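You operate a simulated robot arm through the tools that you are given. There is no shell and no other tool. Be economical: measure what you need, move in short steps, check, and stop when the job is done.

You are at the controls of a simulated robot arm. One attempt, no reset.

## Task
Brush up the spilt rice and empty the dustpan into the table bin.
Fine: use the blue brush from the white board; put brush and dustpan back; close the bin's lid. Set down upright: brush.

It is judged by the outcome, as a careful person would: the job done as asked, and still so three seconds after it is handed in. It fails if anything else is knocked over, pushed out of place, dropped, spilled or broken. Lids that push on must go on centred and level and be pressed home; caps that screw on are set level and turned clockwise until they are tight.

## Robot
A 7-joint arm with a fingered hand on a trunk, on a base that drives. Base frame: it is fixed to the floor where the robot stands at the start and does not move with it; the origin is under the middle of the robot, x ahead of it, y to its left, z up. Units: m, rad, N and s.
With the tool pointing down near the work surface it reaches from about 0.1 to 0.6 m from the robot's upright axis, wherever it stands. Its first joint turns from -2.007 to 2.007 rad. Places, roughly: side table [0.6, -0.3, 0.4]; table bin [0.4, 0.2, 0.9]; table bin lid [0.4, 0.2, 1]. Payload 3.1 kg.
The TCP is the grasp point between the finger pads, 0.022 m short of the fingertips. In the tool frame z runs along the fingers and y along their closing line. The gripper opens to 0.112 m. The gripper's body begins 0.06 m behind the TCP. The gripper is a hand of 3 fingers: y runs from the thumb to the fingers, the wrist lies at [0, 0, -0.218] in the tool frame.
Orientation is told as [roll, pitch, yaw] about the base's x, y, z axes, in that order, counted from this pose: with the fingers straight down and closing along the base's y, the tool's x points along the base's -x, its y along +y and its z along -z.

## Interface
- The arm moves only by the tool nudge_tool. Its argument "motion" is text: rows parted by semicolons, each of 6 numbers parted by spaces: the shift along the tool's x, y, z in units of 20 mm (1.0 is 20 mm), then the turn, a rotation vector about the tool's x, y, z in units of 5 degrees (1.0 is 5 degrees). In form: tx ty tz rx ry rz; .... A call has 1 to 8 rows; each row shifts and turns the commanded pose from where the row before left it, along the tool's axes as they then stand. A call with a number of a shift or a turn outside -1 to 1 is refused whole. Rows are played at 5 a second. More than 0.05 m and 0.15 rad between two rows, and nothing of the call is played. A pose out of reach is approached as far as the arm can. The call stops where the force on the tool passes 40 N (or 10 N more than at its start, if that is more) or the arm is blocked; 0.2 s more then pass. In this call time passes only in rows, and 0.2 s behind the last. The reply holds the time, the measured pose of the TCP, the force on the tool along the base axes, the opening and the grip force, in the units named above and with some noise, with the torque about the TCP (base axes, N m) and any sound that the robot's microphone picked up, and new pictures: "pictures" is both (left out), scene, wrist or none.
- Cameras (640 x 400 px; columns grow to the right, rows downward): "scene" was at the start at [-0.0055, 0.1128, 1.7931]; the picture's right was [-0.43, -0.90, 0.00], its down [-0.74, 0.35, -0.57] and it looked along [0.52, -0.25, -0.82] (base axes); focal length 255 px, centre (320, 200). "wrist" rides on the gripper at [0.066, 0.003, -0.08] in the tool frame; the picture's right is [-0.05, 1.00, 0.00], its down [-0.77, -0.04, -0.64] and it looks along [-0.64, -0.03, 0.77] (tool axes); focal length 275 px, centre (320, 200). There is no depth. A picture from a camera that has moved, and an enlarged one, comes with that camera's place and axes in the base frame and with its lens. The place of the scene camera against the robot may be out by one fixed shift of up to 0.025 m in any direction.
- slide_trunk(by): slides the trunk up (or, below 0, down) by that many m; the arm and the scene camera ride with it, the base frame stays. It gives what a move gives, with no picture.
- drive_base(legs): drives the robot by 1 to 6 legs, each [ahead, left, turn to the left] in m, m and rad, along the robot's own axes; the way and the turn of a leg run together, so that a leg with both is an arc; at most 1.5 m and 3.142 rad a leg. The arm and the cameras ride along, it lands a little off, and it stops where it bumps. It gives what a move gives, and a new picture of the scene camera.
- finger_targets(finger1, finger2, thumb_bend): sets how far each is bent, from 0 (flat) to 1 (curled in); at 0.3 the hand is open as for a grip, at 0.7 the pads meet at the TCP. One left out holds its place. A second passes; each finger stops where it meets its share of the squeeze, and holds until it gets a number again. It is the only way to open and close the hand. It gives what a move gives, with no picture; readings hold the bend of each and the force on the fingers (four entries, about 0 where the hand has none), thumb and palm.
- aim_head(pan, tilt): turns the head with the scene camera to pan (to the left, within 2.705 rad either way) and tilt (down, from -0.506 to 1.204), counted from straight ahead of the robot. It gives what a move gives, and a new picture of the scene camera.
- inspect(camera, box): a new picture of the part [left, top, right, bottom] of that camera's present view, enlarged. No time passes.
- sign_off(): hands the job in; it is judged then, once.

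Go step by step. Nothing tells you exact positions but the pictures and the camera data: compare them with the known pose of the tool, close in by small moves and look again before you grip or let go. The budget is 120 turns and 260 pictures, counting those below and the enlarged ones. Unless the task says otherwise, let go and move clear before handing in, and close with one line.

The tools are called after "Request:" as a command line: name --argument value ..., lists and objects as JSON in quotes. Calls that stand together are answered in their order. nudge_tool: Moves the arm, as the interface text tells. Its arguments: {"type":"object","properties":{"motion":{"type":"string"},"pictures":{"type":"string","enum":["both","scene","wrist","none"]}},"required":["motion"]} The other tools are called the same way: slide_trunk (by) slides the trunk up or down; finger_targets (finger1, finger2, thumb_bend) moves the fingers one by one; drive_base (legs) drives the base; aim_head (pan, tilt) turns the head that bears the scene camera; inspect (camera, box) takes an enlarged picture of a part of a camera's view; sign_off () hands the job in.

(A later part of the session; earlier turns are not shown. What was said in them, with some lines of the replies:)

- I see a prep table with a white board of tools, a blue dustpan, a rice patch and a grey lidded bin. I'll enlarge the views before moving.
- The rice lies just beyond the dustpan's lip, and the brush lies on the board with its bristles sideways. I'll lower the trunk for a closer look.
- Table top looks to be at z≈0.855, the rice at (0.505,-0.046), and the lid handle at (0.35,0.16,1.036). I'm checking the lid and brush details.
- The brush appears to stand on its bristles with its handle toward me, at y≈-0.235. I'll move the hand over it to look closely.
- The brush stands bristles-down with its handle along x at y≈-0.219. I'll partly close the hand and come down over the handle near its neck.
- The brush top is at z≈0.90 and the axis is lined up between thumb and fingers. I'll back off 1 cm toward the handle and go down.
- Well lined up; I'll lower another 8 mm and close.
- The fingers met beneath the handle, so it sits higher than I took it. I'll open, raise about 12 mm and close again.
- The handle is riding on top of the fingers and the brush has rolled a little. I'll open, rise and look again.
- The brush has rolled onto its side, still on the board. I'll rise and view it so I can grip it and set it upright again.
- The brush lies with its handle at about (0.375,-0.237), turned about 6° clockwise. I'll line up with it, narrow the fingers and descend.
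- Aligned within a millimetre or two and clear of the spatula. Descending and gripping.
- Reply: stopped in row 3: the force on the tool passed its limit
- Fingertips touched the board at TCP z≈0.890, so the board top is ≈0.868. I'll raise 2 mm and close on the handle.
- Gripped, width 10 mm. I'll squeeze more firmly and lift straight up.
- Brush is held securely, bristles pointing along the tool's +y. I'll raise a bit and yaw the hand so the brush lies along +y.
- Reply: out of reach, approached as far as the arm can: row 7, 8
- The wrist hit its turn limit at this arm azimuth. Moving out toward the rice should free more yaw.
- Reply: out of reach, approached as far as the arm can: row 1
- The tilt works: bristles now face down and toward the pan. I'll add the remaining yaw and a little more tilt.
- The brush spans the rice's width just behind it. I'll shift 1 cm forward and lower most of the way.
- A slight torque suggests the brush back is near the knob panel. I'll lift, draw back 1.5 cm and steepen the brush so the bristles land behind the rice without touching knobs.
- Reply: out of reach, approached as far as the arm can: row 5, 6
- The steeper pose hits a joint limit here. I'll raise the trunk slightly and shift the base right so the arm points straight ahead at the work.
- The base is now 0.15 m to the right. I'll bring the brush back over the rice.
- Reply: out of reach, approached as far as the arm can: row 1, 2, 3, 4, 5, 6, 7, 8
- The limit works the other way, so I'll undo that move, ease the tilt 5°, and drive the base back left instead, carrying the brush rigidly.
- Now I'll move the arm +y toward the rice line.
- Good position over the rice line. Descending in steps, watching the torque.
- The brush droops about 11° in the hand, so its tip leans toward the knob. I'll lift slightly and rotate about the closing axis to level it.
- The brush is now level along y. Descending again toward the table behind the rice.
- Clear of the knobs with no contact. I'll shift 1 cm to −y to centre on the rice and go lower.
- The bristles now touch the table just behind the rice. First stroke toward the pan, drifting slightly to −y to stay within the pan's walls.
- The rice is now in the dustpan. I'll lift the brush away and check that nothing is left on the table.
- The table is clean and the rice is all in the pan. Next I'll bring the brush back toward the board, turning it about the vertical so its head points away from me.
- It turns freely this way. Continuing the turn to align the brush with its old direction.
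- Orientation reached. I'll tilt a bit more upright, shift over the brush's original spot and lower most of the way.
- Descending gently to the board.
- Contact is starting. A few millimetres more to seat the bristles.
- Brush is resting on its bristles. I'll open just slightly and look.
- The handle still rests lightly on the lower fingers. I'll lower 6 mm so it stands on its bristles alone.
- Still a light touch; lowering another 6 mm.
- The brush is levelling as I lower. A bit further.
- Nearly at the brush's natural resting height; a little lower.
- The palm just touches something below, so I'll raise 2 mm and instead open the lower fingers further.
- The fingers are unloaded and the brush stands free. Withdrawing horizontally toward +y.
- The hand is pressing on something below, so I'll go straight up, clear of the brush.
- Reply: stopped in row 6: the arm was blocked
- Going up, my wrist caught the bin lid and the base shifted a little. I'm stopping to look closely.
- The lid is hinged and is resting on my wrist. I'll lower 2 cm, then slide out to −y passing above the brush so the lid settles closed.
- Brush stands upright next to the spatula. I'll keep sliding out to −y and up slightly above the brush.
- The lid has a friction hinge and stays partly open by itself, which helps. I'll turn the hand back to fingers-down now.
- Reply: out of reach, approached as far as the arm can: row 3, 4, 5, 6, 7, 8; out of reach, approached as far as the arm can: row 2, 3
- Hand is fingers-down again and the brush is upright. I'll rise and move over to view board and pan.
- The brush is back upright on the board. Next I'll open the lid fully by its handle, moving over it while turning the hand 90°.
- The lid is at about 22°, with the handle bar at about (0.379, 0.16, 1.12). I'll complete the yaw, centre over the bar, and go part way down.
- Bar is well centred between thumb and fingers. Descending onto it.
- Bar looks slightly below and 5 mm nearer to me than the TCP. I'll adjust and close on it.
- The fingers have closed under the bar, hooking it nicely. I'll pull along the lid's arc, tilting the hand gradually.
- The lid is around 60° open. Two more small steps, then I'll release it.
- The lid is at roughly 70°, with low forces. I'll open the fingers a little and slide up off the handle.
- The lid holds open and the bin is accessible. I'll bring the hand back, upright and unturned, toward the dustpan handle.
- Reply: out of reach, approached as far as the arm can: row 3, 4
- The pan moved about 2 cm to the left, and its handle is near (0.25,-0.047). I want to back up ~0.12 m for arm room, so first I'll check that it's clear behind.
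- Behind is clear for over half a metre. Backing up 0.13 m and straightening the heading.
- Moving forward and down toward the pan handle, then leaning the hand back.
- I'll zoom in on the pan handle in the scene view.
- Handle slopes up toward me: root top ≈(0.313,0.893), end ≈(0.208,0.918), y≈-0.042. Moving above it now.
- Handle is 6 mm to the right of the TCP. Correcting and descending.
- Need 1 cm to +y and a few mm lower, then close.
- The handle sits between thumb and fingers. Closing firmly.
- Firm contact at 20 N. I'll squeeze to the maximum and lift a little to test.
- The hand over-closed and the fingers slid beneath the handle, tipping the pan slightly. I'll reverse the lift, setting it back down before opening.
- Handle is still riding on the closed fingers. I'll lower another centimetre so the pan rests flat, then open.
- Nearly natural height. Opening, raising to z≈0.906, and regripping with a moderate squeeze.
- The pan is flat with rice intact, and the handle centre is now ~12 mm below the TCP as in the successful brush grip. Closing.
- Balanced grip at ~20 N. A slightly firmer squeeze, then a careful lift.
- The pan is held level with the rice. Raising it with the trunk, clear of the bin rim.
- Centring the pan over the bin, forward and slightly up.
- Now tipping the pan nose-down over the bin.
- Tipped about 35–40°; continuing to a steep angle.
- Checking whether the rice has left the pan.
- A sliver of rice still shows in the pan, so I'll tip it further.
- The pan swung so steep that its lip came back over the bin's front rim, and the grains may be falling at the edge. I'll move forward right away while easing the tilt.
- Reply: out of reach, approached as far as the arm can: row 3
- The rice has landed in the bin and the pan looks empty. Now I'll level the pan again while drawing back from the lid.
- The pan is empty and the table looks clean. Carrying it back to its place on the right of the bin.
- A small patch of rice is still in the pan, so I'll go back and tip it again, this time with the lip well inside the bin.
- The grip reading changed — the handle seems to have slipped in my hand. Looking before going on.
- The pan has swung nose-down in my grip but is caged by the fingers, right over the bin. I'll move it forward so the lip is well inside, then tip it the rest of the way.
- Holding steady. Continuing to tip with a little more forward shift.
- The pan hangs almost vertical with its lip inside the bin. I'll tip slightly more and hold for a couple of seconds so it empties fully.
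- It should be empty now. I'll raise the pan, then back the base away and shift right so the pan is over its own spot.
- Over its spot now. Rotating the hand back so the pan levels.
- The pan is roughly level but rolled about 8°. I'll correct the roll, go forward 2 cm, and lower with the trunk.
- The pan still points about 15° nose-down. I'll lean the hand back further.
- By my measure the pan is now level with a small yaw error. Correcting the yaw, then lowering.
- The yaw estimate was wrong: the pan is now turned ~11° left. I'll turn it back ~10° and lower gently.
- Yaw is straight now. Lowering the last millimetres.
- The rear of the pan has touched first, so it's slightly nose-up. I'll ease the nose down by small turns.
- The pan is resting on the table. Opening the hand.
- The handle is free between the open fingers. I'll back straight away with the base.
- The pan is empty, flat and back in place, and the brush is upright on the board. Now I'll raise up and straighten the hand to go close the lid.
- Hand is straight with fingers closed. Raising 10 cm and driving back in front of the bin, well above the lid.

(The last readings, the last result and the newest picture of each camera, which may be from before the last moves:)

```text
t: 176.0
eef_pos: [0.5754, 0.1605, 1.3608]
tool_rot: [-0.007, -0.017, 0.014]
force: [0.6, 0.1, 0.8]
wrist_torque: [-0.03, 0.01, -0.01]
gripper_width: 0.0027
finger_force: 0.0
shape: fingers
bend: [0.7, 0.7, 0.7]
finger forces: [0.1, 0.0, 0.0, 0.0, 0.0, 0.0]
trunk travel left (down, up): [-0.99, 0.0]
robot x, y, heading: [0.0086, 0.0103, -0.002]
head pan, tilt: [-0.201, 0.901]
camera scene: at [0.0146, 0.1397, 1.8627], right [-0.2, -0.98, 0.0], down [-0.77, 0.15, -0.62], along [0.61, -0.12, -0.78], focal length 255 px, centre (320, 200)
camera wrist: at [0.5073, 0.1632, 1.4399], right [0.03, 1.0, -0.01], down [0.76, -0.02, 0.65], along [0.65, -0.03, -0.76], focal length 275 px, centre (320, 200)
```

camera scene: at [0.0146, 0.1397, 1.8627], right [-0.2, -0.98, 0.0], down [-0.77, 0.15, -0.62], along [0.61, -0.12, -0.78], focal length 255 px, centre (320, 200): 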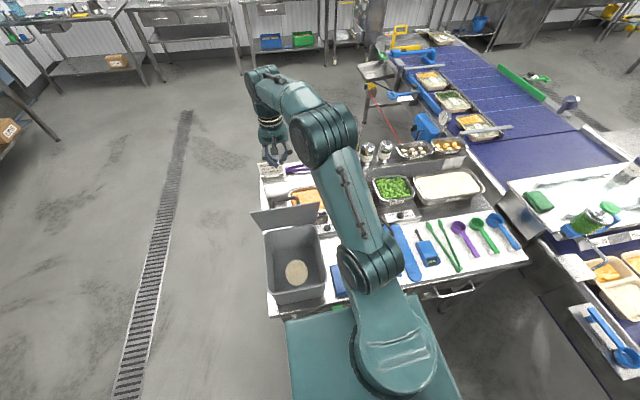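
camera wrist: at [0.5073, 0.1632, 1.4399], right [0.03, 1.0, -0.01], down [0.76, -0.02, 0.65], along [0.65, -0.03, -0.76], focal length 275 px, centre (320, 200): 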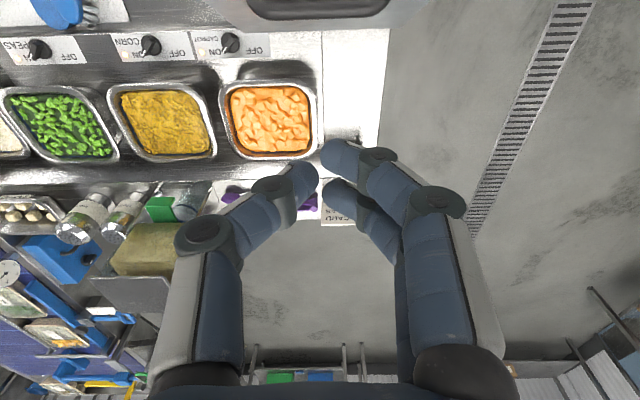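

The handle bar is at x≈0.53, just in front of my fingertips. Descending behind it.

Request:
nudge_tool --motion "-0.3 0 1 0 0 0;0 0 1 0 0 0;0 0 1 0 0 0;0 0 1 0 0 0;0 0 1 0 0 0;0 0 1 0 0 0" --pictures "wrist"

```text
t: 177.4
eef_pos: [0.5814, 0.1619, 1.2401]
tool_rot: [-0.007, -0.018, 0.014]
force: [0.3, 0.0, -0.6]
wrist_torque: [0.02, -0.01, 0.01]
gripper_width: 0.0029
finger_force: 0.0
shape: fingers
bend: [0.7, 0.7, 0.7]
finger forces: [0.0, 0.0, 0.0, 0.0, 0.1, 0.1]
trunk travel left (down, up): [-0.99, 0.0]
robot x, y, heading: [0.0091, 0.008, 0.004]
head pan, tilt: [-0.201, 0.901]
camera wrist: at [0.5135, 0.1639, 1.3207], right [0.03, 1.0, -0.01], down [0.76, -0.02, 0.65], along [0.65, -0.03, -0.76], focal length 275 px, centre (320, 200)
```

wrist: 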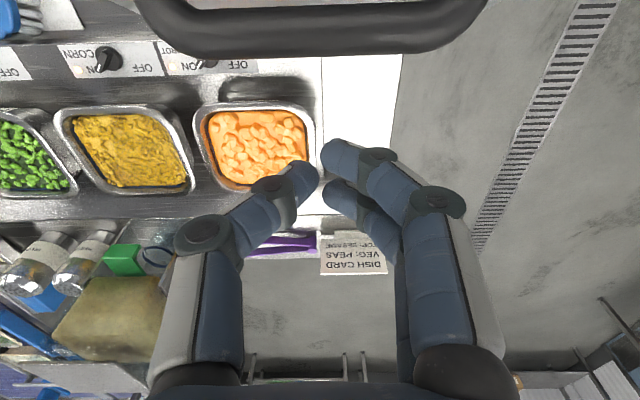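

Positioned behind the bar. Pulling it along the closing arc.

Request:
nudge_tool --motion "0.4 0 0.45 0 0 0;0.975 0 0.375 0 0 0;0.975 0 0.375 0 0 0;0.925 0 0.55 0 0 0;0.925 0 0.55 0 0 0;0.825 0 0.725 0 0 0;0.825 0 0.725 0 0 0" --pictures "both"

```text
t: 179.0
eef_pos: [0.4644, 0.1587, 1.1652]
tool_rot: [-0.007, -0.018, 0.013]
force: [0.3, 0.3, 0.5]
wrist_torque: [0.02, -0.04, 0.03]
gripper_width: 0.0026
finger_force: 0.6
shape: fingers
bend: [0.7, 0.7, 0.7]
finger forces: [0.4, 0.1, 0.0, 0.0, 0.2, 0.0]
trunk travel left (down, up): [-0.99, 0.0]
robot x, y, heading: [0.0101, 0.0098, 0.007]
head pan, tilt: [-0.201, 0.901]
camera scene: at [0.0127, 0.1404, 1.8626], right [-0.2, -0.98, 0.0], down [-0.77, 0.15, -0.62], along [0.61, -0.12, -0.78], focal length 255 px, centre (320, 200)
camera wrist: at [0.3967, 0.1614, 1.244], right [0.03, 1.0, -0.01], down [0.76, -0.02, 0.65], along [0.65, -0.03, -0.76], focal length 275 px, centre (320, 200)
```

scene: 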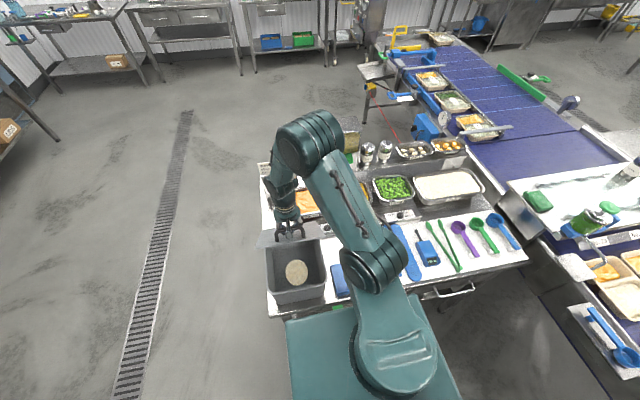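
wrist: 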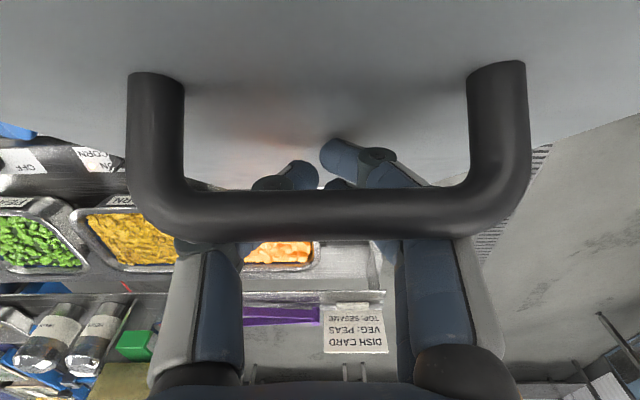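

The lid is following. Continuing down the arc.

Request:
nudge_tool --motion "0.725 0 0.875 0 0 0;0.725 0 0.875 0 0 0;0.575 0 0.9 0 0 0;0.575 0 0.9 0 0 0;0.4 0 0.95 0 0 0;0.4 0 0.95 0 0 0" --pictures "both"

```text
t: 180.4
eef_pos: [0.3989, 0.1558, 1.0523]
tool_rot: [-0.006, -0.018, 0.013]
force: [0.4, 0.0, -0.2]
wrist_torque: [-0.07, 0.02, 0.0]
gripper_width: 0.0024
finger_force: 0.0
shape: fingers
bend: [0.7, 0.7, 0.7]
finger forces: [0.0, 0.0, 0.0, 0.0, 0.0, 0.0]
trunk travel left (down, up): [-0.99, 0.0]
robot x, y, heading: [0.0093, 0.011, 0.003]
head pan, tilt: [-0.201, 0.901]
camera scene: at [0.0126, 0.1396, 1.8627], right [-0.2, -0.98, 0.0], down [-0.77, 0.15, -0.62], along [0.61, -0.12, -0.78], focal length 255 px, centre (320, 200)
camera wrist: at [0.3306, 0.1595, 1.1325], right [0.03, 1.0, -0.01], down [0.76, -0.02, 0.65], along [0.65, -0.03, -0.76], focal length 275 px, centre (320, 200)
```

scene: 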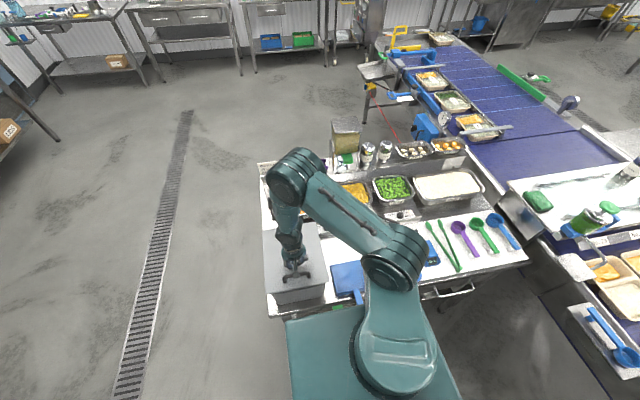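
wrist: 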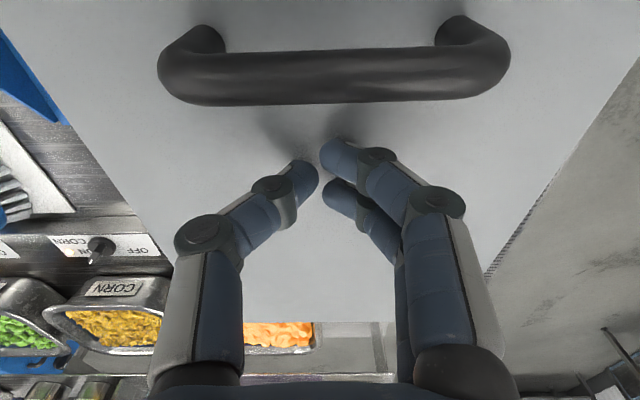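

The lid is down or nearly so. Pressing it home gently.

Request:
nudge_tool --motion "0 0 0.7 0 0 0;0 0 0.5 0 0 0;0 0 0.4 0 0 0;0 0 0.3 0 0 0" --pictures "none"

Request:
inspect --camera "scene" --box '[240, 180, 380, 320]'

```text
t: 181.0
eef_pos: [0.3993, 0.1558, 1.0387]
tool_rot: [-0.003, -0.026, 0.012]
force: [-3.4, -0.2, 31.3]
wrist_torque: [-0.11, 0.22, 0.01]
gripper_width: 0.0002
finger_force: 15.6
shape: fingers
bend: [0.72, 0.71, 0.71]
finger forces: [8.3, 6.4, 0.0, 0.0, 16.9, 0.0]
trunk travel left (down, up): [-0.99, 0.0]
robot x, y, heading: [0.011, 0.0101, 0.004]
head pan, tilt: [-0.201, 0.901]
stopped in row 2: the force on the tool passed its limit (the readings are from after the stop); the commanded pose is now the measured one
```

```text
2.86 times, centred on (310, 250) of scene
camera zoom: at [0.0083, 0.1371, 1.8634], right [-0.2, -0.98, 0.0], down [-0.77, 0.15, -0.62], along [0.61, -0.12, -0.78], focal length 730 px, centre (349, 57)
```

zoom: 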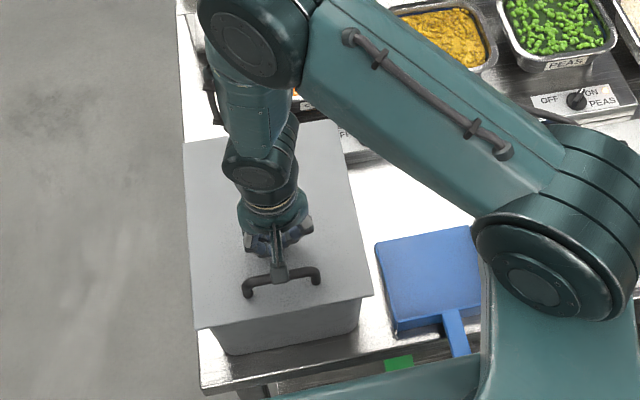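

The lid is firmly closed. Retreating upward for a final check.

Request:
nudge_tool --motion "0 0 -1 0 0 0;0 0 -1 0 0 0;0 0 -1 0 0 0;0 0 -1 0 0 0;0 0 -1 0 0 0;0.5 0 -1 0 0 0;1 0 -1 0 0 0;1 0 -1 0 0 0" --pictures "wrist"

Request:
inspect --camera "scene" --box '[240, 170, 440, 310]'

Request:
inspect --camera "wrist" --box '[0, 0, 320, 200]'

```text
t: 182.8
eef_pos: [0.3484, 0.1549, 1.1971]
tool_rot: [-0.002, -0.023, 0.012]
force: [0.0, 0.2, 0.3]
wrist_torque: [0.01, -0.02, 0.01]
gripper_width: 0.0018
finger_force: 0.1
shape: fingers
bend: [0.7, 0.7, 0.7]
finger forces: [0.0, 0.1, 0.2, 0.1, 0.0, 0.1]
trunk travel left (down, up): [-0.99, 0.0]
robot x, y, heading: [0.0087, 0.0129, 0.001]
head pan, tilt: [-0.201, 0.901]
camera wrist: at [0.2796, 0.1573, 1.2761], right [0.04, 1.0, 0.0], down [0.76, -0.03, 0.65], along [0.65, -0.02, -0.76], focal length 275 px, centre (320, 200)
```

wrist: 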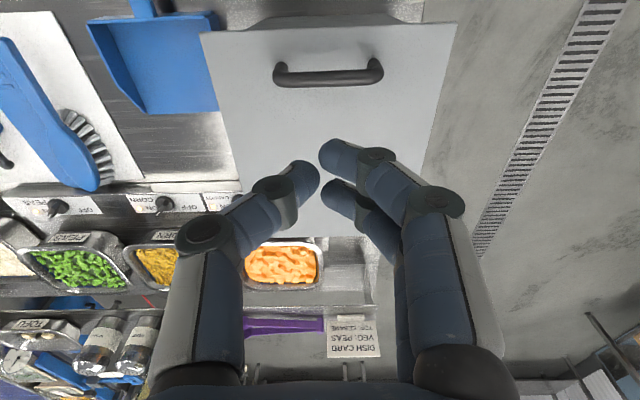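

```text
2.86 times, centred on (340, 240) of scene
camera zoom: at [0.0112, 0.1363, 1.8629], right [-0.2, -0.98, 0.0], down [-0.77, 0.15, -0.62], along [0.61, -0.12, -0.78], focal length 730 px, centre (263, 86)
```

zoom: 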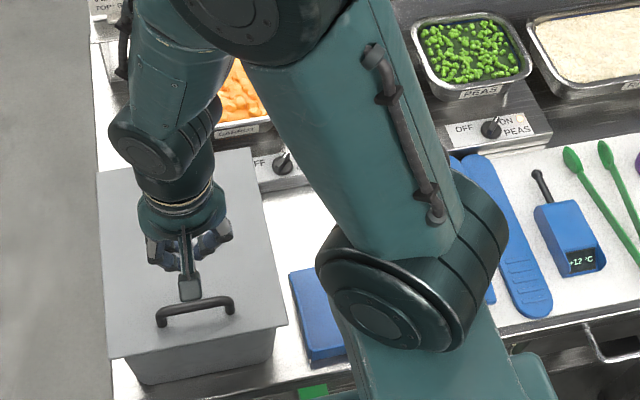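

```text
2.00 times, centred on (160, 100) of wrist
camera zoom: at [0.2796, 0.1573, 1.2761], right [0.04, 1.0, 0.0], down [0.76, -0.03, 0.65], along [0.65, -0.02, -0.76], focal length 551 px, centre (640, 400)
```

zoom: 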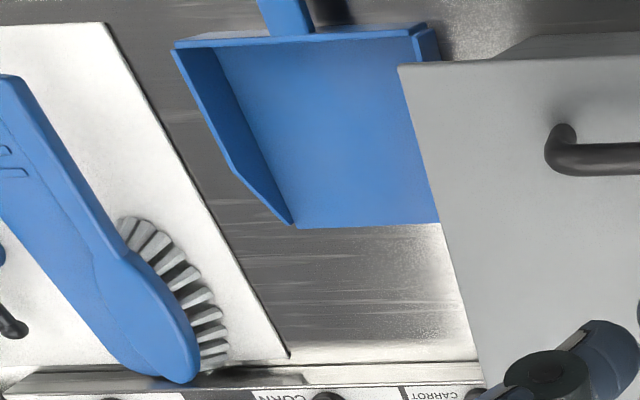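

The lid is closed, the pan is empty and flat in its place, the brush stands upright on the board, and I can see no rice left on the table. My hand is clear of everything, so I'm handing in.

Request:
sign_off

```text
The job is handed in.
```

The rice is swept up and tipped into the bin, the lid is shut, the empty dustpan is back near its spot, and the brush stands upright on the white board; along the way I tipped the brush over once, bumped the dustpan, knocked the lid open and needed a second tip to empty the pan.
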